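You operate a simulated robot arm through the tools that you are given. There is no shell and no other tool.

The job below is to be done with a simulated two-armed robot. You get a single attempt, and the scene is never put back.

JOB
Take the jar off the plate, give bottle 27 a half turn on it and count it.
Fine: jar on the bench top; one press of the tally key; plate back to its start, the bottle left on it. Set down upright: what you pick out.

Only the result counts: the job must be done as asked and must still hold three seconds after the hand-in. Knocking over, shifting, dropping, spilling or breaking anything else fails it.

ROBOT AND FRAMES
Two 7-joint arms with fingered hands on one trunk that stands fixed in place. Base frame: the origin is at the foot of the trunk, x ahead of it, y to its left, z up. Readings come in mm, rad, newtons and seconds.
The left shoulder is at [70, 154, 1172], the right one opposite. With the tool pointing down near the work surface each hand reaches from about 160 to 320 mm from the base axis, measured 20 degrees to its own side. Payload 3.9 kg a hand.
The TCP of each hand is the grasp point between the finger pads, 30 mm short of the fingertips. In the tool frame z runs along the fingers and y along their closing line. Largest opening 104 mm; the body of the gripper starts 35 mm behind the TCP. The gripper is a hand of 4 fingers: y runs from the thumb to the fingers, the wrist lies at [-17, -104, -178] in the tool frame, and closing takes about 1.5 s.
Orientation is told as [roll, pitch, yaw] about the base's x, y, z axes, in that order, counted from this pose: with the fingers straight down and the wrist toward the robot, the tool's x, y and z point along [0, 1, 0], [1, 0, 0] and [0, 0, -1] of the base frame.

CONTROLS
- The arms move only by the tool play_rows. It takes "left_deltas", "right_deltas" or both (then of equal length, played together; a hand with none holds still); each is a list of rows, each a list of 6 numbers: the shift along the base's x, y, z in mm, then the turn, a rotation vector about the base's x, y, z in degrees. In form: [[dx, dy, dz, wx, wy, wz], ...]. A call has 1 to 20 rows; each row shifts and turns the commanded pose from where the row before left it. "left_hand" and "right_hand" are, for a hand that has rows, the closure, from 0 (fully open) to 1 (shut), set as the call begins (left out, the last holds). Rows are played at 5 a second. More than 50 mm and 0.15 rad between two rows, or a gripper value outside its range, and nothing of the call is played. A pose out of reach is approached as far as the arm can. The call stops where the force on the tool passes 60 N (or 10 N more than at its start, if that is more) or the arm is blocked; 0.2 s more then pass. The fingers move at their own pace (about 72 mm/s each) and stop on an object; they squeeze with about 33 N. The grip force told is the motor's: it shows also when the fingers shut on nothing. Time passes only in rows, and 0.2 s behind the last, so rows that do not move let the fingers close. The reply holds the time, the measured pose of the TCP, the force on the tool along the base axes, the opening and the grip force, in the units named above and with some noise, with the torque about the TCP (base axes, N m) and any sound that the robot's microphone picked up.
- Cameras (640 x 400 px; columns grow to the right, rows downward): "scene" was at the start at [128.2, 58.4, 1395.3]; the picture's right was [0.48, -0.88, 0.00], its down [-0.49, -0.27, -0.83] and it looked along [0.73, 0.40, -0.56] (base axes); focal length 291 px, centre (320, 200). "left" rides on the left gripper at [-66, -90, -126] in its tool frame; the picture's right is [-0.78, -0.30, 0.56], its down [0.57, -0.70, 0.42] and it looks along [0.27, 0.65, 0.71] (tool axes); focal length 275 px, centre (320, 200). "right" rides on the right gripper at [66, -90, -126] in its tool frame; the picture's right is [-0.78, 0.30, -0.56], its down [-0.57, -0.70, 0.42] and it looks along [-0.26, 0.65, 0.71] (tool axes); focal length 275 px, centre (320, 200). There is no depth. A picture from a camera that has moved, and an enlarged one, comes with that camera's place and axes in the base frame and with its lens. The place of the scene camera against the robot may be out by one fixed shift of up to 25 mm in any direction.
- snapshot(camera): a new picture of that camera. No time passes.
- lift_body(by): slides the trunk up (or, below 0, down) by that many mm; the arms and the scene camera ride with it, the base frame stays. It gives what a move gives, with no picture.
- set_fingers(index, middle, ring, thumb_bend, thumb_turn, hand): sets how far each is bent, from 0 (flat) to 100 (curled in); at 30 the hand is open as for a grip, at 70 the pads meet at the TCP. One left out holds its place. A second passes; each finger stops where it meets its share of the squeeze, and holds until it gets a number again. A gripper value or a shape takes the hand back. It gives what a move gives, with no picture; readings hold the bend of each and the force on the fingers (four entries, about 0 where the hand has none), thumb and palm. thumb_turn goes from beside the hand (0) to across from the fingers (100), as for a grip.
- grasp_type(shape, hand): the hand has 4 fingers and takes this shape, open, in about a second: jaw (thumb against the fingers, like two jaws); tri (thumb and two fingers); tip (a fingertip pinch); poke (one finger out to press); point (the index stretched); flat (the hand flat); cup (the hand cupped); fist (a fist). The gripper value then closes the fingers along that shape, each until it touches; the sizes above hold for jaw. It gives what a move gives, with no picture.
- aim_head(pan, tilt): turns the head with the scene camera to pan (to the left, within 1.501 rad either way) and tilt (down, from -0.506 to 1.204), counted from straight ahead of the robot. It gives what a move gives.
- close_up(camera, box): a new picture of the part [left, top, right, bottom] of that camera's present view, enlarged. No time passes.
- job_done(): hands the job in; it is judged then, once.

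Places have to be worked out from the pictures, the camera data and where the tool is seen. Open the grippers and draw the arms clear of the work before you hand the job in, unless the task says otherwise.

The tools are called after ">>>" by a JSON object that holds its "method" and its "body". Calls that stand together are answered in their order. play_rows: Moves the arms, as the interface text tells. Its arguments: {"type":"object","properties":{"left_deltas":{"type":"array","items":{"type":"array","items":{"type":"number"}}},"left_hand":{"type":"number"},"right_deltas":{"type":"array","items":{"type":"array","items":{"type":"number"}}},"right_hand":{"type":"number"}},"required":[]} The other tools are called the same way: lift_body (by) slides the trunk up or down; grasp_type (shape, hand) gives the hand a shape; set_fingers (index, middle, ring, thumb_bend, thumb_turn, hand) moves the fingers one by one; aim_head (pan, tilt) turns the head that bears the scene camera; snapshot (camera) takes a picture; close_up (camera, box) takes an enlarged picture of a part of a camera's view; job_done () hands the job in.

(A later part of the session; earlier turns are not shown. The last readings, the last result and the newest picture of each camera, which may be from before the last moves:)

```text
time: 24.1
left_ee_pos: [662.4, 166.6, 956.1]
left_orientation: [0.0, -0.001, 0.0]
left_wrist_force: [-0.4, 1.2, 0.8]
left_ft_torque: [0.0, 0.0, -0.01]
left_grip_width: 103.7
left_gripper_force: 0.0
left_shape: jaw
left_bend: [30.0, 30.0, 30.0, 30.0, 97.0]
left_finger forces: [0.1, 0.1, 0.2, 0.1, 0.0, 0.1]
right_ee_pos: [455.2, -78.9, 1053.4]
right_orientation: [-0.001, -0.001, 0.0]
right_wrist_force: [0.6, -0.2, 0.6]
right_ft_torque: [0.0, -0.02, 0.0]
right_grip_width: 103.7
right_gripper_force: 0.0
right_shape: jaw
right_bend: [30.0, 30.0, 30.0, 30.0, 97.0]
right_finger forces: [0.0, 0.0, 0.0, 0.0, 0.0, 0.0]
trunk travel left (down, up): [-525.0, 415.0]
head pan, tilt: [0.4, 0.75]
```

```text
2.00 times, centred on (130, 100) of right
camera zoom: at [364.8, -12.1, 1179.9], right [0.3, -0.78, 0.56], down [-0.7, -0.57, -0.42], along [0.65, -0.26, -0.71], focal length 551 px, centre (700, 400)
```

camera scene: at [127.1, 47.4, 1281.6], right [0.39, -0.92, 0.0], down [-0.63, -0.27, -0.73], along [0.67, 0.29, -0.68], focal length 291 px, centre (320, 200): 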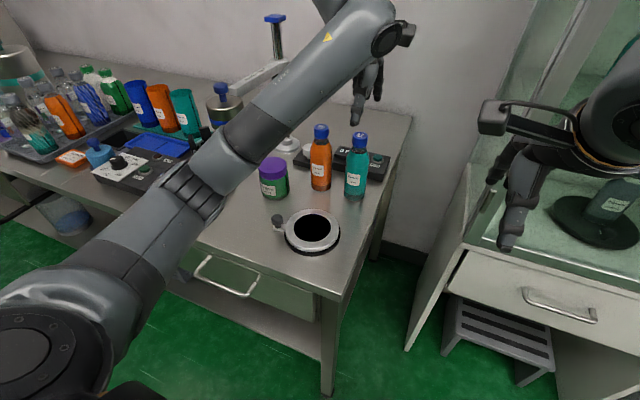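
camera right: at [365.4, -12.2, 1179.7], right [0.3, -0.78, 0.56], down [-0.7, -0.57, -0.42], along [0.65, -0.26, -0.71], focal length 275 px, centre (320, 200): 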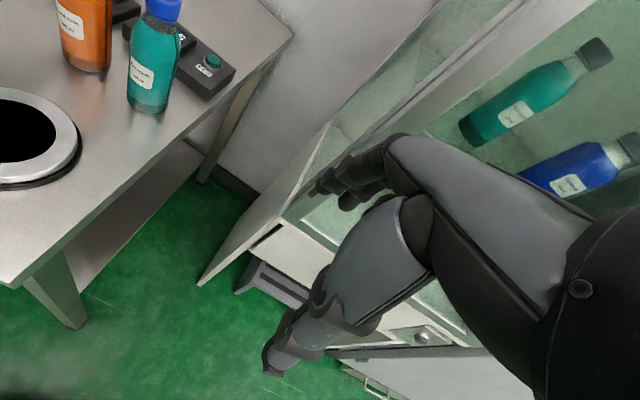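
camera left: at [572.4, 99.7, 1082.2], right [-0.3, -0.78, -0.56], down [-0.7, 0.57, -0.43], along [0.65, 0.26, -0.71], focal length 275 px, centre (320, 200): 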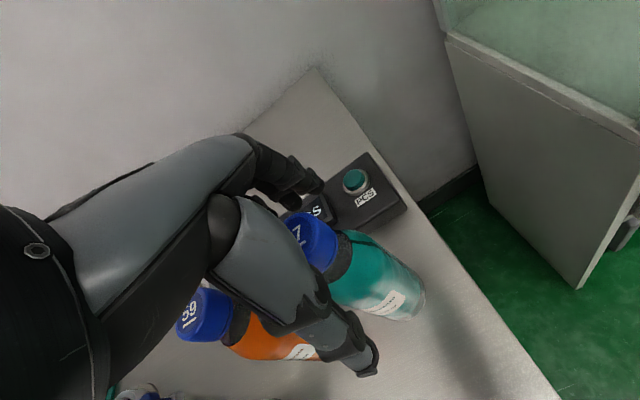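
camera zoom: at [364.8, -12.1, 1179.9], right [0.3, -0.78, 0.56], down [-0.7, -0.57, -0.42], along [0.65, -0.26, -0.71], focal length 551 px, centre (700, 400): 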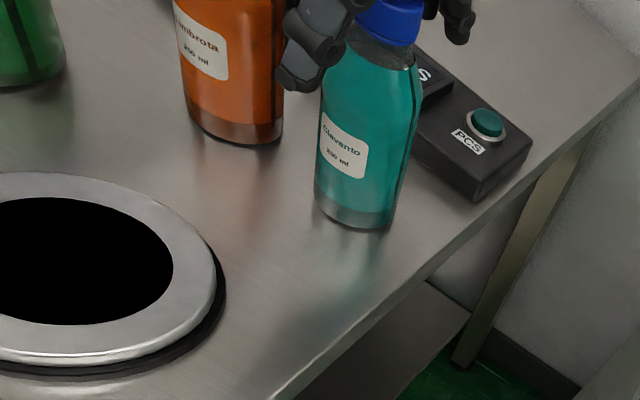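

The cap appears slightly to the −y side of the pads' centre; I shift 4 mm and close on the cap.

>>> {"method": "play_rows", "body": {"left_deltas": [[0, -4, 0, 0, 0, 0], [0, 0, -2, 0, 0, 0]]}}

>>> {"method": "play_rows", "body": {"left_deltas": [[0, 0, 0, 0, 0, 0], [0, 0, 0, 0, 0, 0], [0, 0, 0, 0, 0, 0], [0, 0, 0, 0, 0, 0], [0, 0, 0, 0, 0, 0], [0, 0, 0, 0, 0, 0], [0, 0, 0, 0, 0, 0], [0, 0, 0, 0, 0, 0], [0, 0, 0, 0, 0, 0]], "left_hand": 1}}

>>> {"method": "snapshot", "body": {"camera": "left"}}

>>> {"method": "close_up", "body": {"camera": "right", "box": [0, 0, 260, 200]}}

```text
time: 24.7
left_ee_pos: [663.2, 162.5, 953.8]
left_orientation: [0.002, 0.0, 0.002]
left_wrist_force: [0.5, 0.1, -0.7]
left_ft_torque: [0.02, 0.01, 0.0]
left_grip_width: 103.9
left_gripper_force: 0.1
left_shape: jaw
left_bend: [30.0, 30.0, 30.0, 30.0, 97.0]
left_finger forces: [0.0, 0.0, 0.0, 0.0, 0.1, 0.0]
right_ee_pos: [454.0, -78.9, 1054.0]
right_orientation: [0.0, 0.0, 0.001]
right_wrist_force: [0.4, 0.4, 0.1]
right_ft_torque: [-0.03, 0.04, -0.02]
right_grip_width: 103.9
right_gripper_force: 0.0
right_shape: jaw
right_bend: [30.0, 30.0, 30.0, 30.0, 97.0]
right_finger forces: [0.1, 0.0, 0.0, 0.0, 0.1, 0.1]
trunk travel left (down, up): [-525.0, 415.0]
head pan, tilt: [0.4, 0.75]
```

```text
time: 26.7
left_ee_pos: [661.3, 162.6, 953.3]
left_orientation: [0.0, -0.001, 0.0]
left_wrist_force: [-0.7, -0.4, 3.0]
left_ft_torque: [0.04, -0.09, -0.03]
left_grip_width: 29.1
left_gripper_force: 33.2
left_shape: jaw
left_bend: [74.0, 54.0, 60.0, 74.0, 100.0]
left_finger forces: [15.3, 11.5, 0.1, 0.1, 26.0, 0.0]
right_ee_pos: [453.4, -78.0, 1054.1]
right_orientation: [0.0, 0.001, 0.0]
right_wrist_force: [0.3, -0.1, -0.2]
right_ft_torque: [0.0, 0.0, 0.01]
right_grip_width: 103.5
right_gripper_force: 0.0
right_shape: jaw
right_bend: [30.0, 30.0, 30.0, 30.0, 97.0]
right_finger forces: [0.0, 0.0, 0.0, 0.0, 0.0, 0.1]
trunk travel left (down, up): [-525.0, 415.0]
head pan, tilt: [0.4, 0.75]
```

```text
taken
camera left: at [572.1, 95.8, 1080.2], right [-0.3, -0.78, -0.56], down [-0.7, 0.57, -0.42], along [0.65, 0.27, -0.71], focal length 275 px, centre (320, 200)
```

left: 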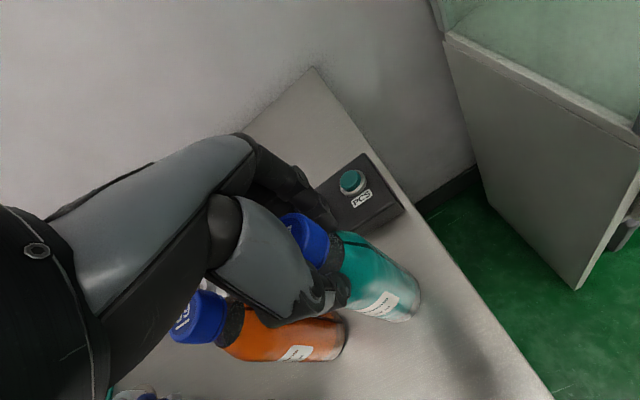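

```text
2.00 times, centred on (130, 100) of right
camera zoom: at [364.3, -12.3, 1180.1], right [0.3, -0.78, 0.56], down [-0.7, -0.57, -0.42], along [0.65, -0.26, -0.71], focal length 551 px, centre (700, 400)
```

zoom: 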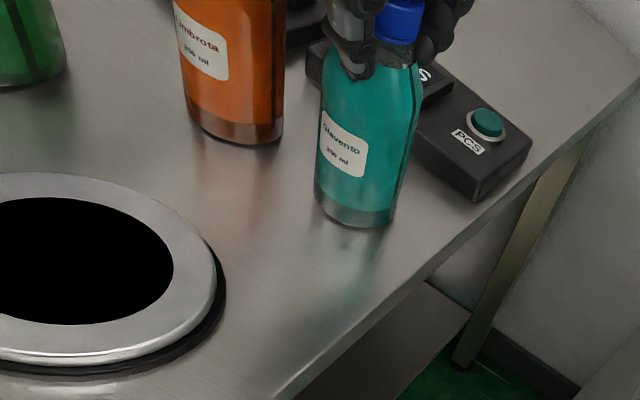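

Gripped on the neck/cap at 29 mm. I lift slowly and check.

>>> {"method": "play_rows", "body": {"left_deltas": [[0, 0, 6, 0, 0, 0], [0, 0, 8, 0, 0, 0], [0, 0, 10, 0, 0, 0]]}}

>>> {"method": "snapshot", "body": {"camera": "left"}}

>>> {"method": "close_up", "body": {"camera": "right", "box": [0, 0, 260, 200]}}

>>> {"method": "close_up", "body": {"camera": "scene", "box": [270, 60, 430, 220]}}

```text
time: 27.5
left_ee_pos: [661.6, 162.1, 975.9]
left_orientation: [-0.001, 0.002, -0.001]
left_wrist_force: [0.0, 0.3, -2.9]
left_ft_torque: [0.0, 0.01, 0.0]
left_grip_width: 28.9
left_gripper_force: 32.8
left_shape: jaw
left_bend: [74.0, 54.0, 60.0, 74.0, 100.0]
left_finger forces: [14.6, 10.1, 0.1, 0.0, 25.1, 0.0]
right_ee_pos: [454.3, -77.3, 1053.1]
right_orientation: [0.001, -0.002, -0.001]
right_wrist_force: [-1.0, 0.3, 0.7]
right_ft_torque: [0.02, -0.01, 0.01]
right_grip_width: 103.8
right_gripper_force: 0.0
right_shape: jaw
right_bend: [30.0, 30.0, 30.0, 30.0, 97.0]
right_finger forces: [0.0, 0.0, 0.0, 0.0, 0.1, 0.1]
trunk travel left (down, up): [-525.0, 415.0]
head pan, tilt: [0.4, 0.75]
```

```text
taken
camera left: at [572.0, 95.8, 1103.0], right [-0.3, -0.78, -0.56], down [-0.7, 0.57, -0.42], along [0.65, 0.27, -0.71], focal length 275 px, centre (320, 200)
```

left: 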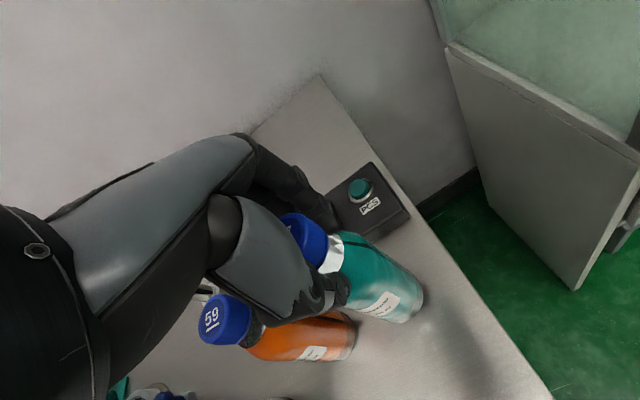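

```text
2.00 times, centred on (130, 100) of right
camera zoom: at [365.2, -12.3, 1179.7], right [0.3, -0.78, 0.56], down [-0.7, -0.57, -0.42], along [0.65, -0.26, -0.71], focal length 551 px, centre (700, 400)
```

zoom: 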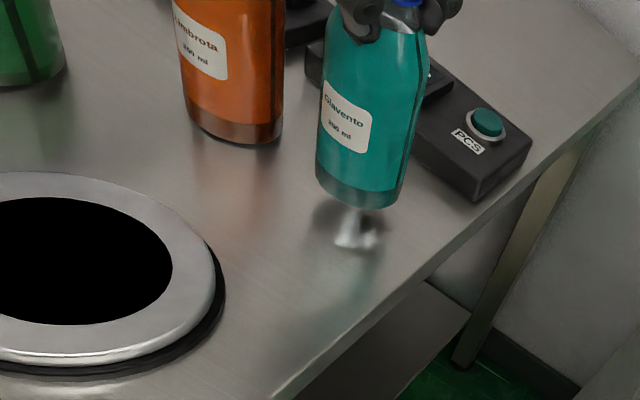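

```text
2.50 times, centred on (350, 140) of scene
camera zoom: at [127.4, 47.8, 1281.5], right [0.39, -0.92, 0.0], down [-0.63, -0.27, -0.73], along [0.67, 0.28, -0.68], focal length 726 px, centre (245, 350)
```

zoom: 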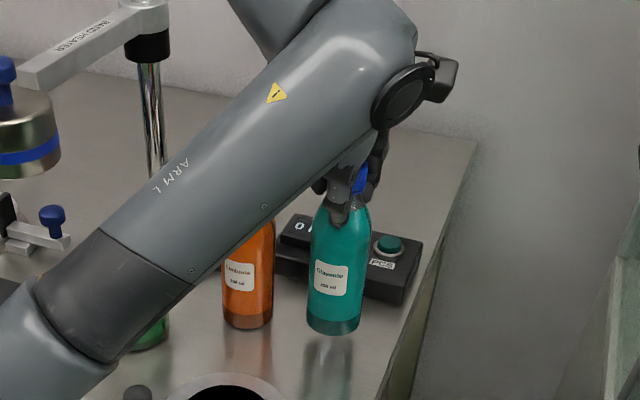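

The bottle hangs upright (about 2.9 N). I raise it and carry it back toward the plate, and draw the right hand back a little so its camera sees the plate.

>>> {"method": "play_rows", "body": {"left_deltas": [[0, 0, 15, 0, 0, 0], [0, 0, 20, 0, 0, 0], [0, 0, 15, 0, 0, 0], [-15, 0, 0, 0, 0, 0], [-22, 0, 0, 0, 0, 0], [-25, 0, 0, 0, 0, 0], [-25, 10, 0, 0, 0, 0], [-25, 15, 0, 0, 0, 0], [-22, 12, 0, 0, 0, 0], [-14, 6, 0, 0, 0, 0], [-8, 2, 0, 0, 0, 0]], "right_deltas": [[-10, 2, 0, 0, 0, 0], [-10, 2, 0, 0, 0, 0], [-10, 2, 0, 0, 0, 0], [-10, 2, 0, 0, 0, 0], [-10, 2, 0, 0, 0, 0], [-10, 2, 0, 0, 0, 0], [-10, 2, 0, 0, 0, 0], [0, 2, 0, 0, 0, 0], [0, 2, 0, 0, 0, 0], [0, 2, 0, 0, 0, 0], [0, 0, 0, 0, 0, 0]]}}

>>> {"method": "snapshot", "body": {"camera": "right"}}

>>> {"method": "snapshot", "body": {"camera": "left"}}

>>> {"method": "close_up", "body": {"camera": "scene", "box": [230, 130, 410, 270]}}

```text
time: 29.9
left_ee_pos: [505.0, 207.5, 1027.3]
left_orientation: [-0.001, 0.001, -0.001]
left_wrist_force: [0.0, -0.5, -2.5]
left_ft_torque: [0.0, -0.02, 0.0]
left_grip_width: 28.4
left_gripper_force: 32.6
left_shape: jaw
left_bend: [74.0, 54.0, 60.0, 74.0, 100.0]
left_finger forces: [15.0, 10.1, 0.1, 0.0, 24.8, 0.0]
right_ee_pos: [384.7, -57.4, 1053.8]
right_orientation: [-0.001, 0.0, -0.001]
right_wrist_force: [0.0, -1.6, 0.0]
right_ft_torque: [0.0, -0.01, -0.01]
right_grip_width: 103.8
right_gripper_force: 0.1
right_shape: jaw
right_bend: [30.0, 30.0, 30.0, 30.0, 97.0]
right_finger forces: [0.1, 0.0, 0.0, 0.0, 0.0, 0.2]
trunk travel left (down, up): [-525.0, 415.0]
head pan, tilt: [0.4, 0.75]
```

```text
taken
camera right: at [294.9, 8.4, 1179.7], right [0.3, -0.78, 0.56], down [-0.7, -0.57, -0.42], along [0.65, -0.26, -0.71], focal length 275 px, centre (320, 200)
```

right: 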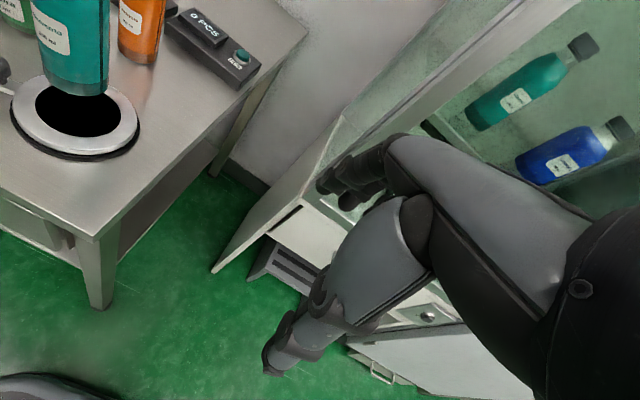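

```text
taken
camera left: at [415.9, 141.5, 1153.2], right [-0.3, -0.78, -0.56], down [-0.7, 0.57, -0.42], along [0.65, 0.26, -0.71], focal length 275 px, centre (320, 200)
```

left: 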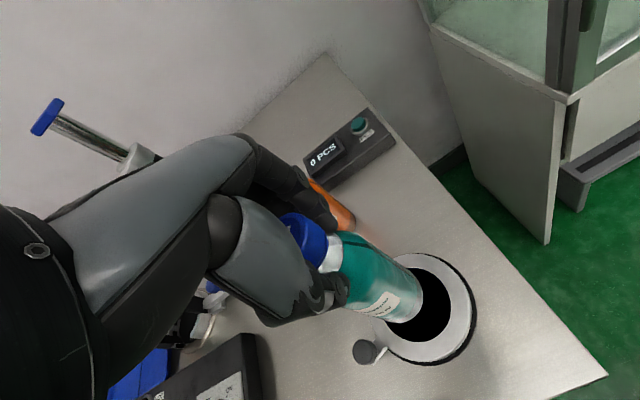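

```text
2.86 times, centred on (320, 200) of scene
camera zoom: at [126.9, 48.0, 1281.6], right [0.39, -0.92, 0.0], down [-0.63, -0.27, -0.73], along [0.67, 0.28, -0.68], focal length 830 px, centre (320, 200)
```

zoom: 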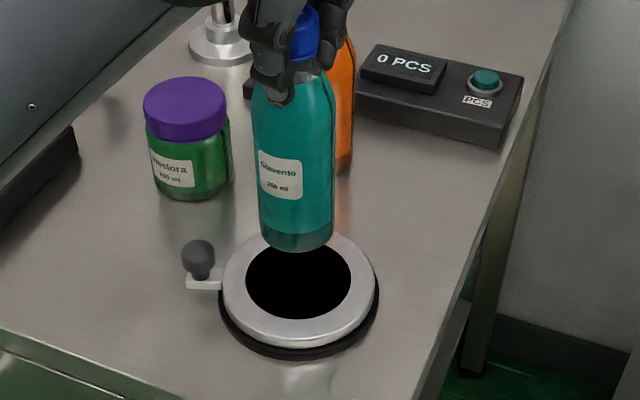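

Both views show the bottle hanging over the plate. I zoom in to find the plate's centre and knob precisely.

>>> {"method": "close_up", "body": {"camera": "right", "box": [0, 40, 180, 170]}}

>>> {"method": "close_up", "body": {"camera": "left", "box": [330, 220, 510, 390]}}

```text
3.08 times, centred on (90, 105) of right
camera zoom: at [294.9, 8.4, 1179.7], right [0.3, -0.78, 0.56], down [-0.7, -0.57, -0.42], along [0.65, -0.26, -0.71], focal length 847 px, centre (1028, 492)
```

zoom: 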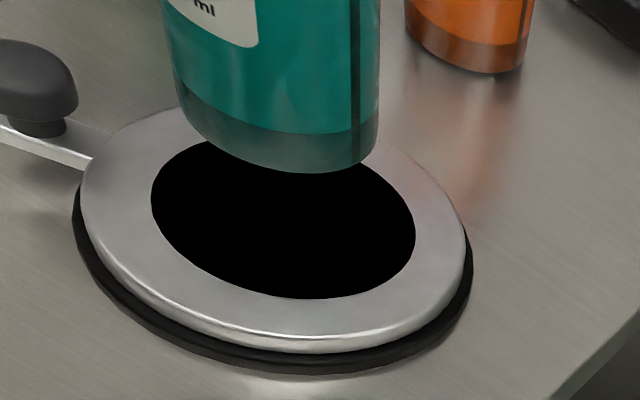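

```text
2.35 times, centred on (420, 305) of left
camera zoom: at [415.9, 141.5, 1153.2], right [-0.3, -0.78, -0.56], down [-0.7, 0.57, -0.42], along [0.65, 0.26, -0.71], focal length 648 px, centre (85, -47)
```

zoom: 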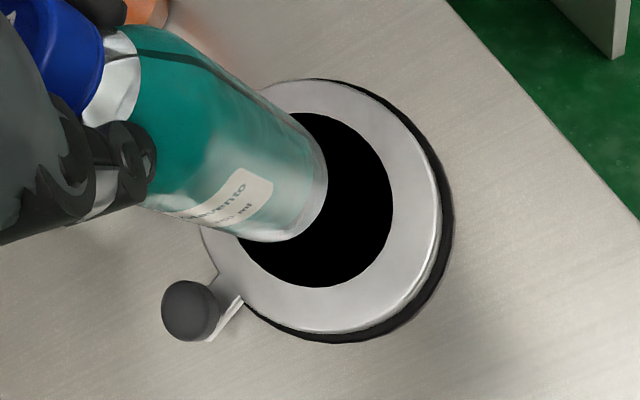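

Plate centre comes out around (503–506, 210), and the bottle's bottom needs a shift of about (+1.5,+3). I lower over the plate to just above the expected contact at TCP z≈974.

>>> {"method": "play_rows", "body": {"left_deltas": [[1, 2, -10, 0, 0, 0], [1, 1, -14, 0, 0, 0], [0, 0, -13, 0, 0, 0], [0, 0, -8, 0, 0, 0]]}}

>>> {"method": "close_up", "body": {"camera": "right", "box": [0, 40, 180, 170]}}

>>> {"method": "close_up", "body": {"camera": "scene", "box": [250, 160, 370, 260]}}

>>> {"method": "close_up", "body": {"camera": "left", "box": [330, 220, 510, 390]}}

```text
time: 30.9
left_ee_pos: [507.1, 213.2, 982.9]
left_orientation: [0.001, 0.0, -0.001]
left_wrist_force: [-1.0, 0.3, -2.3]
left_ft_torque: [0.0, 0.0, 0.01]
left_grip_width: 28.3
left_gripper_force: 33.0
left_shape: jaw
left_bend: [74.0, 54.0, 60.0, 74.0, 100.0]
left_finger forces: [14.9, 10.2, 0.1, 0.0, 24.7, 0.1]
right_ee_pos: [384.9, -56.4, 1052.7]
right_orientation: [-0.001, 0.0, -0.001]
right_wrist_force: [0.7, 0.5, 0.2]
right_ft_torque: [0.0, 0.0, -0.03]
right_grip_width: 103.8
right_gripper_force: 0.0
right_shape: jaw
right_bend: [30.0, 30.0, 30.0, 30.0, 97.0]
right_finger forces: [0.1, 0.0, 0.1, 0.1, 0.0, 0.0]
trunk travel left (down, up): [-525.0, 415.0]
head pan, tilt: [0.4, 0.75]
```

```text
3.08 times, centred on (90, 105) of right
camera zoom: at [295.2, 8.4, 1179.6], right [0.3, -0.78, 0.56], down [-0.7, -0.57, -0.42], along [0.65, -0.26, -0.71], focal length 847 px, centre (1028, 492)
```

zoom: 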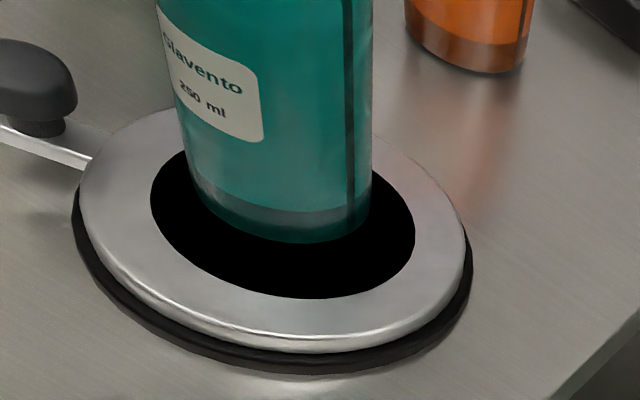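

```text
4.00 times, centred on (310, 210) of scene
camera zoom: at [127.1, 48.1, 1281.6], right [0.39, -0.92, 0.0], down [-0.63, -0.27, -0.73], along [0.67, 0.28, -0.68], focal length 1162 px, centre (360, 160)
```

zoom: 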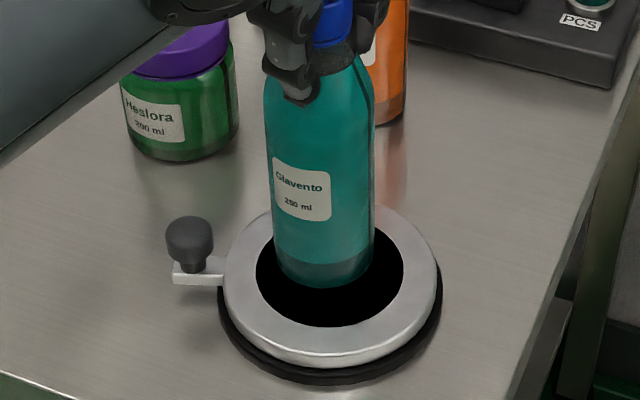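

```text
2.35 times, centred on (420, 305) of left
camera zoom: at [418.1, 145.7, 1108.4], right [-0.3, -0.78, -0.56], down [-0.7, 0.57, -0.42], along [0.65, 0.26, -0.71], focal length 648 px, centre (85, -47)
```

zoom: 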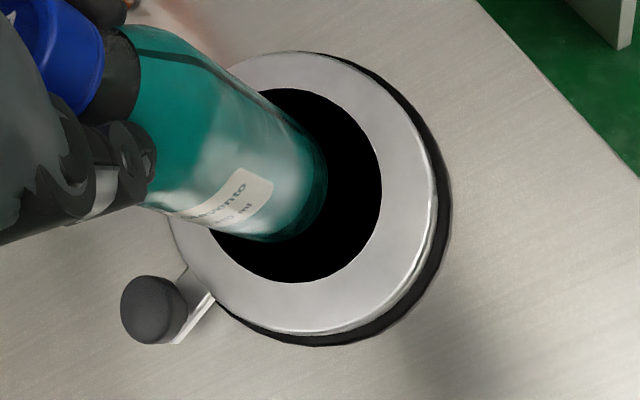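

Both views agree the bottle should shift about (+2,−4) mm to centre on the pad. I apply that and lower gently.

>>> {"method": "play_rows", "body": {"left_deltas": [[1, -2, 0, 0, 0, 0], [1, -2, 0, 0, 0, 0], [0, 0, -2, 0, 0, 0], [0, 0, -2, 0, 0, 0]]}}

>>> {"method": "play_rows", "body": {"left_deltas": [[0, 0, -1.5, 0, 0, 0], [0, 0, -1.5, 0, 0, 0]]}}

>>> {"method": "close_up", "body": {"camera": "right", "box": [0, 40, 180, 170]}}

>>> {"method": "close_up", "body": {"camera": "scene", "box": [250, 160, 370, 260]}}

```text
time: 31.9
left_ee_pos: [510.5, 207.7, 978.4]
left_orientation: [0.001, 0.0, 0.001]
left_wrist_force: [-0.3, -0.3, -2.3]
left_ft_torque: [0.0, 0.0, 0.02]
left_grip_width: 28.6
left_gripper_force: 33.1
left_shape: jaw
left_bend: [74.0, 54.0, 60.0, 74.0, 100.0]
left_finger forces: [14.8, 10.1, 0.1, 0.0, 24.8, 0.0]
right_ee_pos: [386.0, -57.6, 1052.6]
right_orientation: [-0.002, -0.001, 0.001]
right_wrist_force: [-0.1, -0.6, -0.7]
right_ft_torque: [-0.01, -0.01, 0.02]
right_grip_width: 103.9
right_gripper_force: 0.0
right_shape: jaw
right_bend: [30.0, 30.0, 30.0, 30.0, 97.0]
right_finger forces: [0.0, 0.1, 0.0, 0.0, 0.1, 0.1]
trunk travel left (down, up): [-525.0, 415.0]
head pan, tilt: [0.4, 0.75]
```

```text
time: 32.5
left_ee_pos: [509.1, 209.6, 974.4]
left_orientation: [0.0, 0.0, 0.0]
left_wrist_force: [-0.6, -0.4, -3.2]
left_ft_torque: [-0.02, 0.02, 0.02]
left_grip_width: 28.6
left_gripper_force: 33.0
left_shape: jaw
left_bend: [74.0, 54.0, 60.0, 74.0, 100.0]
left_finger forces: [14.8, 10.1, 0.0, 0.0, 24.6, 0.0]
right_ee_pos: [384.9, -56.9, 1052.1]
right_orientation: [0.0, -0.001, 0.001]
right_wrist_force: [-0.4, 0.9, -0.1]
right_ft_torque: [-0.03, 0.01, -0.01]
right_grip_width: 103.9
right_gripper_force: 0.0
right_shape: jaw
right_bend: [30.0, 30.0, 30.0, 30.0, 97.0]
right_finger forces: [0.2, 0.0, 0.0, 0.0, 0.0, 0.0]
trunk travel left (down, up): [-525.0, 415.0]
head pan, tilt: [0.4, 0.75]
```

```text
3.08 times, centred on (90, 105) of right
camera zoom: at [295.2, 8.4, 1179.6], right [0.3, -0.78, 0.56], down [-0.7, -0.57, -0.42], along [0.65, -0.26, -0.71], focal length 847 px, centre (1028, 492)
```

zoom: 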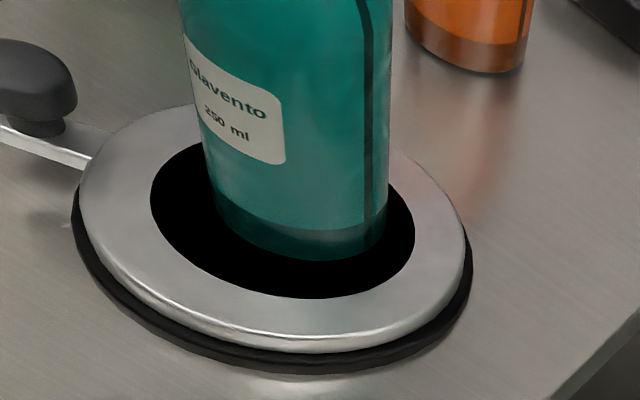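

```text
4.00 times, centred on (310, 210) of scene
camera zoom: at [127.2, 48.0, 1281.6], right [0.39, -0.92, 0.0], down [-0.63, -0.27, -0.73], along [0.67, 0.28, -0.68], focal length 1162 px, centre (360, 160)
```

zoom: 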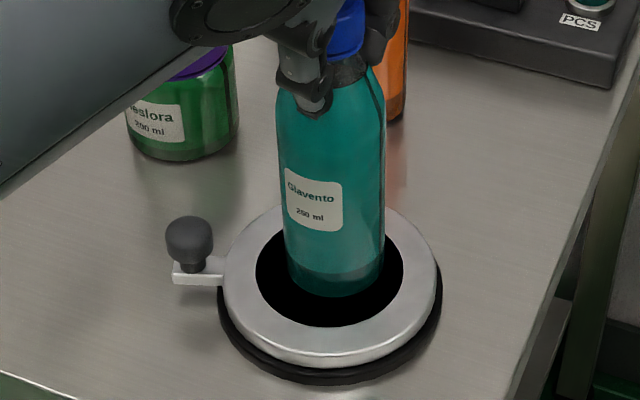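

It overshot slightly; I move back 3 mm in y and continue lowering to contact.

>>> {"method": "play_rows", "body": {"left_deltas": [[-1, 3, 0, 0, 0, 0], [0, 0, -1.5, 0, 0, 0]]}}

>>> {"method": "play_rows", "body": {"left_deltas": [[0, 0, -1.5, 0, 0, 0]]}}

>>> {"method": "play_rows", "body": {"left_deltas": [[0, 0, -1.5, 0, 0, 0]]}}

```text
time: 33.1
left_ee_pos: [507.9, 208.2, 975.0]
left_orientation: [0.0, -0.001, -0.001]
left_wrist_force: [0.2, -0.4, 4.6]
left_ft_torque: [-0.03, -0.1, -0.01]
left_grip_width: 28.4
left_gripper_force: 32.9
left_shape: jaw
left_bend: [74.0, 54.0, 60.0, 74.0, 100.0]
left_finger forces: [16.2, 11.7, 0.1, 0.1, 26.3, 0.0]
right_ee_pos: [384.4, -57.8, 1053.1]
right_orientation: [0.0, -0.001, 0.001]
right_wrist_force: [1.1, 0.3, 0.6]
right_ft_torque: [-0.01, 0.0, -0.04]
right_grip_width: 103.7
right_gripper_force: 0.1
right_shape: jaw
right_bend: [30.0, 30.0, 30.0, 30.0, 97.0]
right_finger forces: [0.0, 0.1, 0.0, 0.0, 0.1, 0.0]
trunk travel left (down, up): [-525.0, 415.0]
head pan, tilt: [0.4, 0.75]
```

```text
time: 33.5
left_ee_pos: [507.4, 209.4, 974.2]
left_orientation: [0.001, -0.005, -0.001]
left_wrist_force: [0.3, -2.0, 12.6]
left_ft_torque: [-0.06, -0.19, -0.01]
left_grip_width: 28.9
left_gripper_force: 33.6
left_shape: jaw
left_bend: [74.0, 53.0, 60.0, 74.0, 100.0]
left_finger forces: [17.7, 13.5, 0.1, 0.0, 28.3, 0.0]
right_ee_pos: [384.1, -58.8, 1052.8]
right_orientation: [0.002, -0.002, -0.001]
right_wrist_force: [0.6, -0.3, 0.3]
right_ft_torque: [0.02, 0.0, 0.01]
right_grip_width: 103.9
right_gripper_force: 0.0
right_shape: jaw
right_bend: [30.0, 30.0, 30.0, 30.0, 97.0]
right_finger forces: [0.0, 0.0, 0.0, 0.0, 0.0, 0.0]
trunk travel left (down, up): [-525.0, 415.0]
head pan, tilt: [0.4, 0.75]
```

```text
time: 33.9
left_ee_pos: [506.8, 208.7, 975.1]
left_orientation: [0.001, -0.01, -0.001]
left_wrist_force: [0.3, -3.2, 21.1]
left_ft_torque: [-0.05, -0.26, -0.04]
left_grip_width: 29.2
left_gripper_force: 32.9
left_shape: jaw
left_bend: [74.0, 53.0, 60.0, 74.0, 100.0]
left_finger forces: [20.4, 14.8, 0.1, 0.0, 31.0, 0.0]
right_ee_pos: [382.7, -60.2, 1053.7]
right_orientation: [0.002, -0.002, 0.0]
right_wrist_force: [0.3, -0.6, -0.3]
right_ft_torque: [-0.03, 0.01, -0.01]
right_grip_width: 103.7
right_gripper_force: 0.1
right_shape: jaw
right_bend: [30.0, 30.0, 30.0, 30.0, 97.0]
right_finger forces: [0.0, 0.0, 0.0, 0.0, 0.0, 0.0]
trunk travel left (down, up): [-525.0, 415.0]
head pan, tilt: [0.4, 0.75]
```

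The bottle is on the plate, pressed at about 21 N. Before letting go, I test whether the plate follows when I twist the held bottle slightly (8° about z).

>>> {"method": "play_rows", "body": {"left_deltas": [[0, 0, 0, 0, 0, 4], [0, 0, 0, 0, 0, 4], [0, 0, 0, 0, 0, 4]]}}

>>> {"method": "close_up", "body": {"camera": "right", "box": [0, 40, 180, 170]}}

>>> {"method": "close_up", "body": {"camera": "scene", "box": [250, 160, 370, 260]}}

```text
time: 34.7
left_ee_pos: [506.1, 207.9, 973.5]
left_orientation: [0.001, -0.006, 0.211]
left_wrist_force: [2.3, -5.1, 28.9]
left_ft_torque: [0.0, -0.33, -0.05]
left_grip_width: 29.4
left_gripper_force: 33.1
left_shape: jaw
left_bend: [74.0, 53.0, 60.0, 74.0, 100.0]
left_finger forces: [23.1, 16.0, 0.1, 0.1, 33.2, 0.0]
right_ee_pos: [382.0, -59.6, 1054.1]
right_orientation: [0.001, -0.003, -0.001]
right_wrist_force: [0.7, 0.2, 0.4]
right_ft_torque: [0.0, -0.01, -0.02]
right_grip_width: 103.7
right_gripper_force: 0.1
right_shape: jaw
right_bend: [30.0, 30.0, 30.0, 30.0, 97.0]
right_finger forces: [0.0, 0.1, 0.0, 0.0, 0.0, 0.0]
trunk travel left (down, up): [-525.0, 415.0]
head pan, tilt: [0.4, 0.75]
```

```text
3.08 times, centred on (90, 105) of right
camera zoom: at [292.2, 5.6, 1180.6], right [0.29, -0.78, 0.56], down [-0.7, -0.57, -0.43], along [0.65, -0.26, -0.71], focal length 847 px, centre (1028, 492)
```

zoom: 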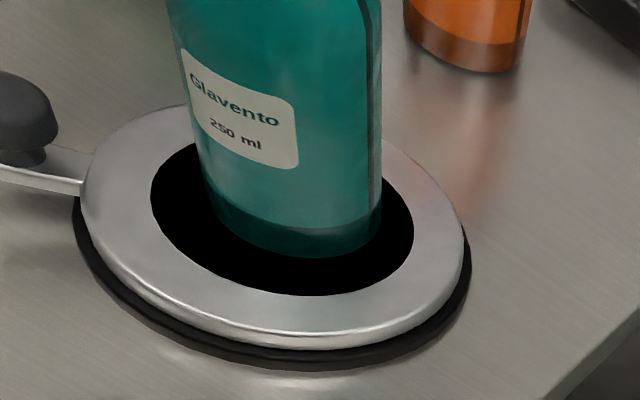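

```text
4.00 times, centred on (310, 210) of scene
camera zoom: at [123.9, 45.0, 1282.1], right [0.39, -0.92, 0.0], down [-0.63, -0.26, -0.73], along [0.68, 0.29, -0.68], focal length 1162 px, centre (360, 160)
```

zoom: 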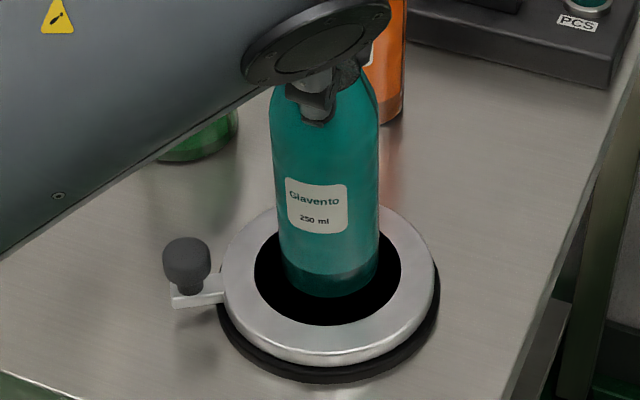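

The plate turns along with the bottle (knob moved about 12° toward the robot) with hardly any torque. I ease the push-down a little and continue counter-clockwise in small steps.

>>> {"method": "play_rows", "body": {"left_deltas": [[0, 0, 1.5, 0, 0, 5], [0, 0, 0, 0, 0, 6], [0, 0, 0, 0, 0, 6]]}}

>>> {"method": "play_rows", "body": {"left_deltas": [[0, 0, 0, 0, 0, 6], [0, 0, 0, 0, 0, 5], [0, 0, 0, 0, 0, 5]]}}

>>> {"method": "snapshot", "body": {"camera": "scene"}}

>>> {"method": "close_up", "body": {"camera": "right", "box": [0, 40, 180, 170]}}

```text
time: 35.5
left_ee_pos: [506.8, 209.2, 973.2]
left_orientation: [0.0, -0.001, 0.512]
left_wrist_force: [2.1, -2.5, 19.5]
left_ft_torque: [0.04, -0.22, -0.01]
left_grip_width: 29.5
left_gripper_force: 33.1
left_shape: jaw
left_bend: [74.0, 53.0, 60.0, 74.0, 100.0]
left_finger forces: [21.9, 13.0, 0.0, 0.0, 30.3, 0.0]
right_ee_pos: [382.7, -58.0, 1052.9]
right_orientation: [0.002, -0.002, -0.001]
right_wrist_force: [-0.2, 0.2, 0.0]
right_ft_torque: [0.02, -0.01, -0.04]
right_grip_width: 103.7
right_gripper_force: 0.1
right_shape: jaw
right_bend: [30.0, 30.0, 30.0, 30.0, 97.0]
right_finger forces: [0.1, 0.0, 0.0, 0.0, 0.0, 0.1]
trunk travel left (down, up): [-525.0, 415.0]
head pan, tilt: [0.4, 0.75]
```

```text
time: 36.3
left_ee_pos: [507.9, 208.7, 973.3]
left_orientation: [-0.002, -0.001, 0.79]
left_wrist_force: [2.0, -1.3, 14.5]
left_ft_torque: [0.13, -0.16, -0.02]
left_grip_width: 29.2
left_gripper_force: 32.7
left_shape: jaw
left_bend: [74.0, 53.0, 60.0, 74.0, 100.0]
left_finger forces: [20.2, 12.7, 0.0, 0.0, 28.8, 0.1]
right_ee_pos: [383.7, -59.7, 1053.8]
right_orientation: [0.002, -0.001, 0.001]
right_wrist_force: [0.5, 0.9, -0.2]
right_ft_torque: [-0.01, -0.02, -0.04]
right_grip_width: 103.8
right_gripper_force: 0.1
right_shape: jaw
right_bend: [30.0, 30.0, 30.0, 30.0, 97.0]
right_finger forces: [0.0, 0.1, 0.0, 0.0, 0.1, 0.0]
trunk travel left (down, up): [-525.0, 415.0]
head pan, tilt: [0.4, 0.75]
```

```text
taken
camera scene: at [125.6, 46.4, 1281.7], right [0.39, -0.92, 0.0], down [-0.63, -0.26, -0.73], along [0.67, 0.29, -0.68], focal length 291 px, centre (320, 200)
```

scene: 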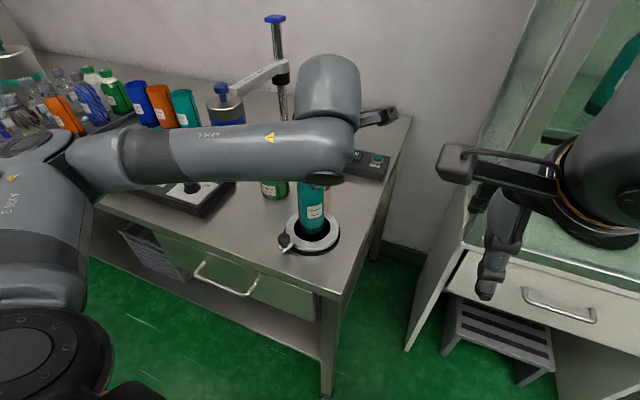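

```text
3.08 times, centred on (90, 105) of right
camera zoom: at [293.8, 6.9, 1180.0], right [0.3, -0.78, 0.56], down [-0.7, -0.57, -0.43], along [0.65, -0.26, -0.71], focal length 847 px, centre (1028, 492)
```

zoom: 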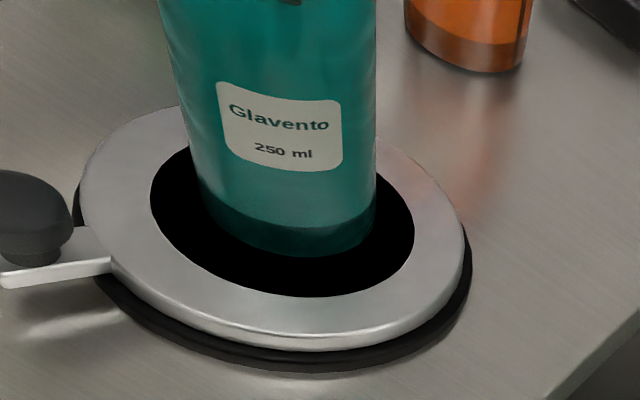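

At yaw 45° the forces are small and the knob has followed. The arm still has room, so I continue.

>>> {"method": "play_rows", "body": {"left_deltas": [[0, 0, 0, 0, 0, 5], [0, 0, 0, 0, 0, 5], [0, 0, 0, 0, 0, 5], [0, 0, 0, 0, 0, 5]]}}

>>> {"method": "play_rows", "body": {"left_deltas": [[0, 0, 0, 0, 0, 5], [0, 0, 0, 0, 0, 5], [0, 0, 0, 0, 0, 5]]}}

>>> {"method": "snapshot", "body": {"camera": "scene"}}

>>> {"method": "close_up", "body": {"camera": "right", "box": [0, 40, 180, 170]}}

```text
time: 37.3
left_ee_pos: [507.5, 209.7, 973.3]
left_orientation: [-0.003, -0.002, 1.138]
left_wrist_force: [2.4, -0.5, 14.0]
left_ft_torque: [0.16, -0.17, -0.02]
left_grip_width: 29.5
left_gripper_force: 32.9
left_shape: jaw
left_bend: [74.0, 53.0, 60.0, 74.0, 100.0]
left_finger forces: [19.5, 13.3, 0.0, 0.1, 28.1, 0.0]
right_ee_pos: [383.8, -59.7, 1053.2]
right_orientation: [0.0, 0.0, 0.001]
right_wrist_force: [-0.4, 1.0, 0.5]
right_ft_torque: [0.0, 0.0, 0.03]
right_grip_width: 103.7
right_gripper_force: 0.1
right_shape: jaw
right_bend: [30.0, 30.0, 30.0, 30.0, 97.0]
right_finger forces: [0.0, 0.0, 0.0, 0.0, 0.1, 0.1]
trunk travel left (down, up): [-525.0, 415.0]
head pan, tilt: [0.4, 0.75]
```

```text
time: 38.1
left_ee_pos: [508.3, 209.6, 973.0]
left_orientation: [0.0, -0.002, 1.399]
left_wrist_force: [2.3, 2.0, 17.3]
left_ft_torque: [0.35, -0.06, -0.04]
left_grip_width: 29.6
left_gripper_force: 33.2
left_shape: jaw
left_bend: [74.0, 53.0, 60.0, 75.0, 100.0]
left_finger forces: [20.4, 15.4, 0.0, 0.0, 28.1, 0.0]
right_ee_pos: [384.1, -58.2, 1052.8]
right_orientation: [0.0, -0.003, 0.0]
right_wrist_force: [-0.2, 0.6, 0.8]
right_ft_torque: [-0.04, 0.0, -0.04]
right_grip_width: 103.6
right_gripper_force: 0.0
right_shape: jaw
right_bend: [30.0, 30.0, 30.0, 30.0, 97.0]
right_finger forces: [0.0, 0.0, 0.0, 0.0, 0.0, 0.0]
trunk travel left (down, up): [-525.0, 415.0]
head pan, tilt: [0.4, 0.75]
```

```text
taken
camera scene: at [125.3, 46.9, 1281.9], right [0.39, -0.92, 0.0], down [-0.63, -0.27, -0.73], along [0.67, 0.29, -0.68], focal length 291 px, centre (320, 200)
```

scene: 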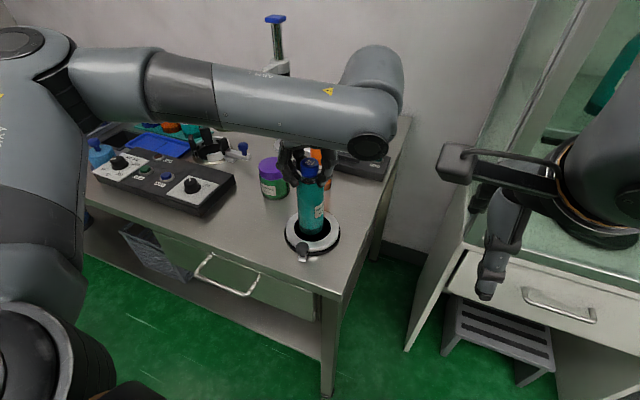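

```text
3.08 times, centred on (90, 105) of right
camera zoom: at [293.5, 7.4, 1180.2], right [0.3, -0.78, 0.56], down [-0.7, -0.57, -0.43], along [0.65, -0.26, -0.71], focal length 847 px, centre (1028, 492)
```

zoom: 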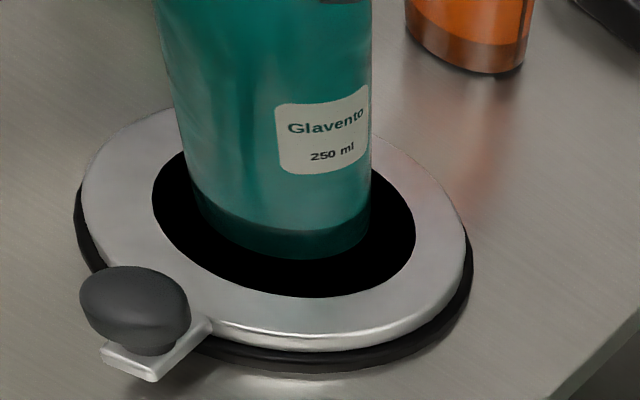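

The plate is at about 80° and everything tracks. I continue with checks every 20°.

>>> {"method": "play_rows", "body": {"left_deltas": [[0, 0, 0.5, 0, 0, 5], [0, 0, 0, 0, 0, 5], [0, 0, 0, 0, 0, 5], [0, 0, 0, 0, 0, 5]]}}

>>> {"method": "play_rows", "body": {"left_deltas": [[0, 0, 0, 0, 0, 5], [0, 0, 0, 0, 0, 5], [0, 0, 0, 0, 0, 5]]}}

>>> {"method": "snapshot", "body": {"camera": "scene"}}

>>> {"method": "close_up", "body": {"camera": "right", "box": [0, 40, 180, 170]}}

```text
time: 39.1
left_ee_pos: [506.4, 210.2, 973.9]
left_orientation: [-0.001, 0.0, 1.748]
left_wrist_force: [0.3, 3.0, 13.9]
left_ft_torque: [0.38, 0.06, -0.04]
left_grip_width: 29.5
left_gripper_force: 33.2
left_shape: jaw
left_bend: [74.0, 53.0, 60.0, 75.0, 100.0]
left_finger forces: [20.5, 14.7, 0.0, 0.0, 26.5, 0.1]
right_ee_pos: [383.2, -57.8, 1053.4]
right_orientation: [0.0, 0.001, 0.002]
right_wrist_force: [0.0, 0.1, 0.2]
right_ft_torque: [0.0, 0.0, -0.03]
right_grip_width: 103.6
right_gripper_force: 0.0
right_shape: jaw
right_bend: [30.0, 30.0, 30.0, 30.0, 97.0]
right_finger forces: [0.0, 0.0, 0.0, 0.0, 0.0, 0.0]
trunk travel left (down, up): [-525.0, 415.0]
head pan, tilt: [0.4, 0.75]
```

```text
time: 39.9
left_ee_pos: [508.3, 209.0, 973.4]
left_orientation: [-0.002, 0.0, 2.009]
left_wrist_force: [-0.2, 2.7, 9.6]
left_ft_torque: [0.32, 0.18, -0.03]
left_grip_width: 29.2
left_gripper_force: 32.7
left_shape: jaw
left_bend: [74.0, 53.0, 60.0, 75.0, 100.0]
left_finger forces: [19.7, 13.5, 0.0, 0.1, 25.8, 0.1]
right_ee_pos: [384.3, -58.3, 1053.7]
right_orientation: [0.001, -0.002, 0.0]
right_wrist_force: [-0.2, 0.2, 0.4]
right_ft_torque: [0.0, -0.01, 0.0]
right_grip_width: 103.7
right_gripper_force: 0.2
right_shape: jaw
right_bend: [30.0, 30.0, 30.0, 30.0, 97.0]
right_finger forces: [0.0, 0.1, 0.1, 0.1, 0.1, 0.0]
trunk travel left (down, up): [-525.0, 415.0]
head pan, tilt: [0.4, 0.75]
```

```text
taken
camera scene: at [125.6, 46.9, 1281.7], right [0.39, -0.92, 0.0], down [-0.63, -0.26, -0.73], along [0.67, 0.29, -0.68], focal length 291 px, centre (320, 200)
```

scene: 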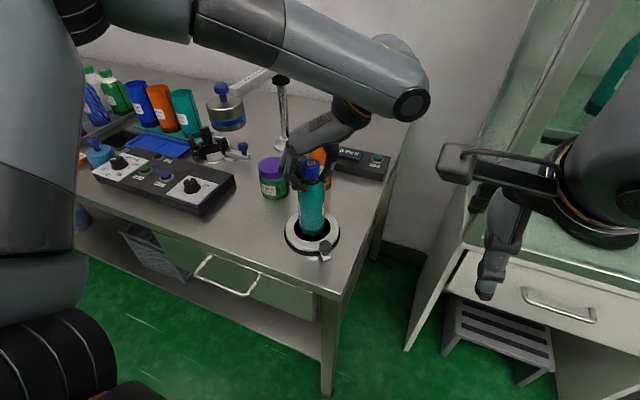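

```text
3.08 times, centred on (90, 105) of right
camera zoom: at [293.8, 7.3, 1179.9], right [0.3, -0.78, 0.56], down [-0.7, -0.57, -0.43], along [0.65, -0.26, -0.71], focal length 847 px, centre (1028, 492)
```

zoom: 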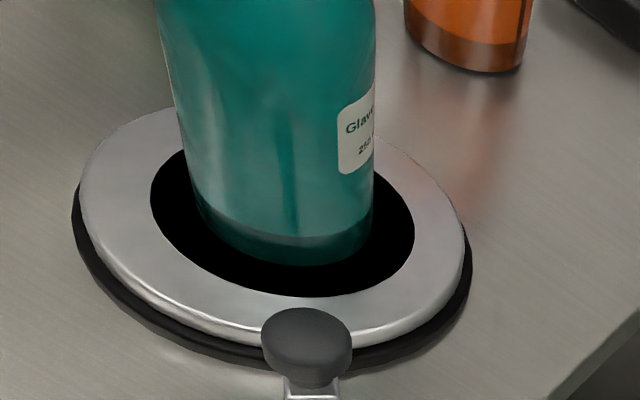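

At about 115° all is well (forces low). I continue another 35°, checking.

>>> {"method": "play_rows", "body": {"left_deltas": [[0, 0, -0.5, 0, 0, 5], [0, 0, 0, 0, 0, 5], [0, 0, 0, 0, 0, 5]]}}

>>> {"method": "play_rows", "body": {"left_deltas": [[0, 0, 0, 0, 0, 5], [0, 0, 0, 0, 0, 5], [0, 0, 0, 0, 0, 5]]}}

>>> {"method": "snapshot", "body": {"camera": "scene"}}

>>> {"method": "close_up", "body": {"camera": "right", "box": [0, 40, 180, 170]}}

```text
time: 40.7
left_ee_pos: [507.1, 210.2, 972.3]
left_orientation: [-0.003, 0.0, 2.27]
left_wrist_force: [-0.1, 2.6, 17.3]
left_ft_torque: [0.27, 0.16, -0.06]
left_grip_width: 29.5
left_gripper_force: 33.4
left_shape: jaw
left_bend: [74.0, 52.0, 60.0, 75.0, 100.0]
left_finger forces: [19.8, 14.7, 0.1, 0.1, 28.5, 0.0]
right_ee_pos: [383.1, -58.3, 1053.6]
right_orientation: [0.001, -0.001, -0.001]
right_wrist_force: [0.7, -0.1, -0.1]
right_ft_torque: [0.02, 0.0, 0.01]
right_grip_width: 103.6
right_gripper_force: 0.0
right_shape: jaw
right_bend: [30.0, 30.0, 30.0, 30.0, 97.0]
right_finger forces: [0.0, 0.0, 0.0, 0.0, 0.1, 0.1]
trunk travel left (down, up): [-525.0, 415.0]
head pan, tilt: [0.4, 0.75]
```

```text
time: 41.5
left_ee_pos: [514.0, 210.2, 974.3]
left_orientation: [0.009, -0.003, 2.525]
left_wrist_force: [-3.8, 0.3, 9.4]
left_ft_torque: [0.11, 0.41, 0.04]
left_grip_width: 29.5
left_gripper_force: 32.8
left_shape: jaw
left_bend: [74.0, 52.0, 60.0, 75.0, 100.0]
left_finger forces: [17.3, 15.0, 0.0, 0.0, 24.9, 0.0]
left hand out of reach, approached as far as the arm can: row 3
right_ee_pos: [383.4, -57.6, 1053.4]
right_orientation: [0.0, -0.001, 0.001]
right_wrist_force: [1.1, -0.2, -0.3]
right_ft_torque: [-0.03, 0.02, -0.01]
right_grip_width: 103.7
right_gripper_force: 0.1
right_shape: jaw
right_bend: [30.0, 30.0, 30.0, 30.0, 97.0]
right_finger forces: [0.0, 0.0, 0.1, 0.1, 0.1, 0.0]
trunk travel left (down, up): [-525.0, 415.0]
head pan, tilt: [0.4, 0.75]
```

```text
taken
camera scene: at [126.3, 47.4, 1281.5], right [0.39, -0.92, 0.0], down [-0.63, -0.27, -0.73], along [0.67, 0.29, -0.68], focal length 291 px, centre (320, 200)
```

scene: 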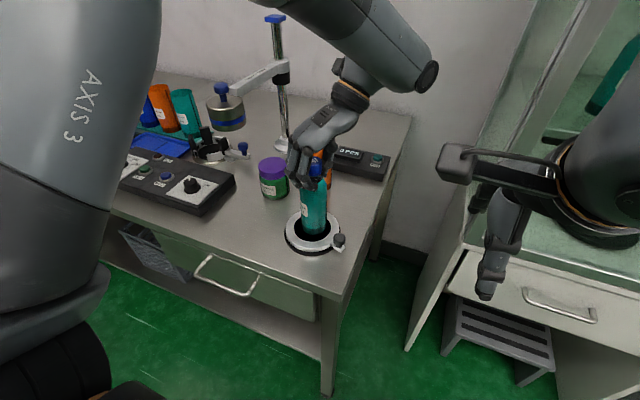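

```text
3.08 times, centred on (90, 105) of right
camera zoom: at [294.4, 7.8, 1179.7], right [0.3, -0.78, 0.56], down [-0.7, -0.57, -0.42], along [0.65, -0.26, -0.71], focal length 847 px, centre (1028, 492)
```

zoom: 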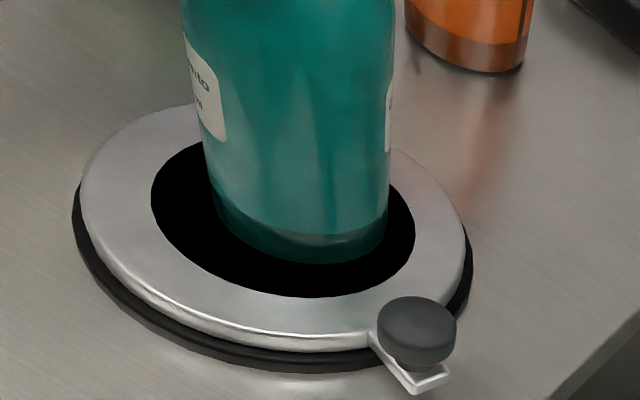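

The arm reached its limit near 145° and the TCP shifted a little. I back off 5°, ease the press, and release the bottle to regrasp.

>>> {"method": "play_rows", "body": {"left_deltas": [[0, 0, 0, 0, 0, -5], [0, 0, 1, 0, 0, 0], [0, 0, 0, 0, 0, 0]]}}

>>> {"method": "snapshot", "body": {"camera": "scene"}}

>>> {"method": "close_up", "body": {"camera": "right", "box": [0, 0, 180, 170]}}

```text
time: 42.3
left_ee_pos: [516.5, 209.2, 975.1]
left_orientation: [0.0, -0.002, 2.443]
left_wrist_force: [0.5, 0.0, -2.9]
left_ft_torque: [-0.03, 0.02, -0.01]
left_grip_width: 28.8
left_gripper_force: 32.7
left_shape: jaw
left_bend: [74.0, 53.0, 60.0, 75.0, 100.0]
left_finger forces: [14.7, 9.8, 0.0, 0.0, 24.4, 0.0]
right_ee_pos: [384.9, -57.7, 1052.9]
right_orientation: [0.0, 0.0, 0.001]
right_wrist_force: [0.1, 0.1, 0.1]
right_ft_torque: [-0.01, 0.04, -0.01]
right_grip_width: 103.7
right_gripper_force: 0.0
right_shape: jaw
right_bend: [30.0, 30.0, 30.0, 30.0, 97.0]
right_finger forces: [0.0, 0.1, 0.0, 0.1, 0.0, 0.0]
trunk travel left (down, up): [-525.0, 415.0]
head pan, tilt: [0.4, 0.75]
```

```text
taken
camera scene: at [127.2, 47.9, 1281.5], right [0.39, -0.92, 0.0], down [-0.63, -0.27, -0.73], along [0.67, 0.28, -0.68], focal length 291 px, centre (320, 200)
```

scene: 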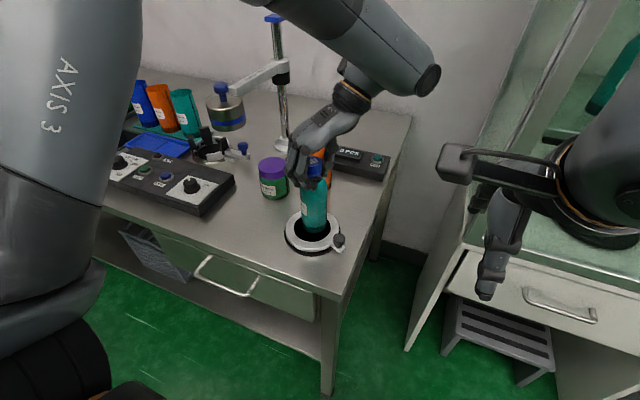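

```text
2.35 times, centred on (90, 85) of right
camera zoom: at [295.2, 8.2, 1179.6], right [0.3, -0.78, 0.56], down [-0.7, -0.57, -0.42], along [0.65, -0.26, -0.71], focal length 648 px, centre (861, 471)
```

zoom: 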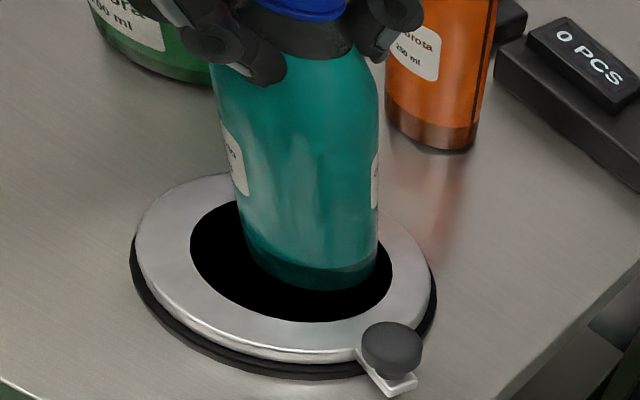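

The bottle is now hanging just off the plate, displaced several mm. I check its offset from the pad centre in the scene view before setting it down.

>>> {"method": "close_up", "body": {"camera": "scene", "box": [250, 160, 370, 260]}}

>>> {"method": "snapshot", "body": {"camera": "left"}}

```text
4.00 times, centred on (310, 210) of scene
camera zoom: at [127.2, 47.9, 1281.5], right [0.39, -0.92, 0.0], down [-0.63, -0.27, -0.73], along [0.67, 0.28, -0.68], focal length 1162 px, centre (360, 160)
```

zoom: 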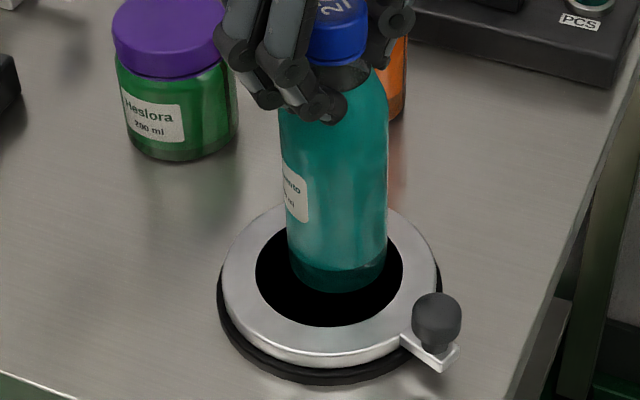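

```text
taken
camera left: at [626.7, 202.1, 1101.4], right [0.73, 0.4, -0.56], down [0.17, -0.89, -0.42], along [-0.67, 0.21, -0.71], focal length 275 px, centre (320, 200)
```

left: 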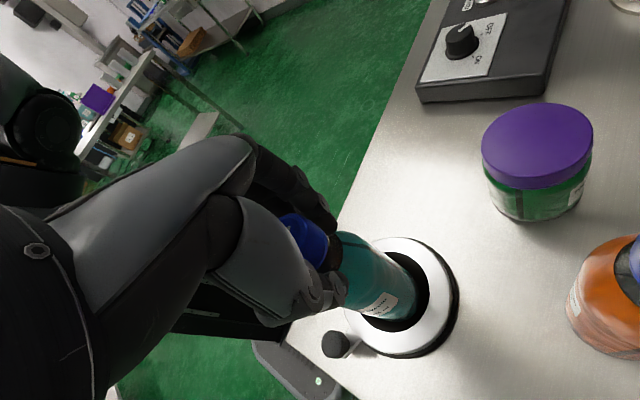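

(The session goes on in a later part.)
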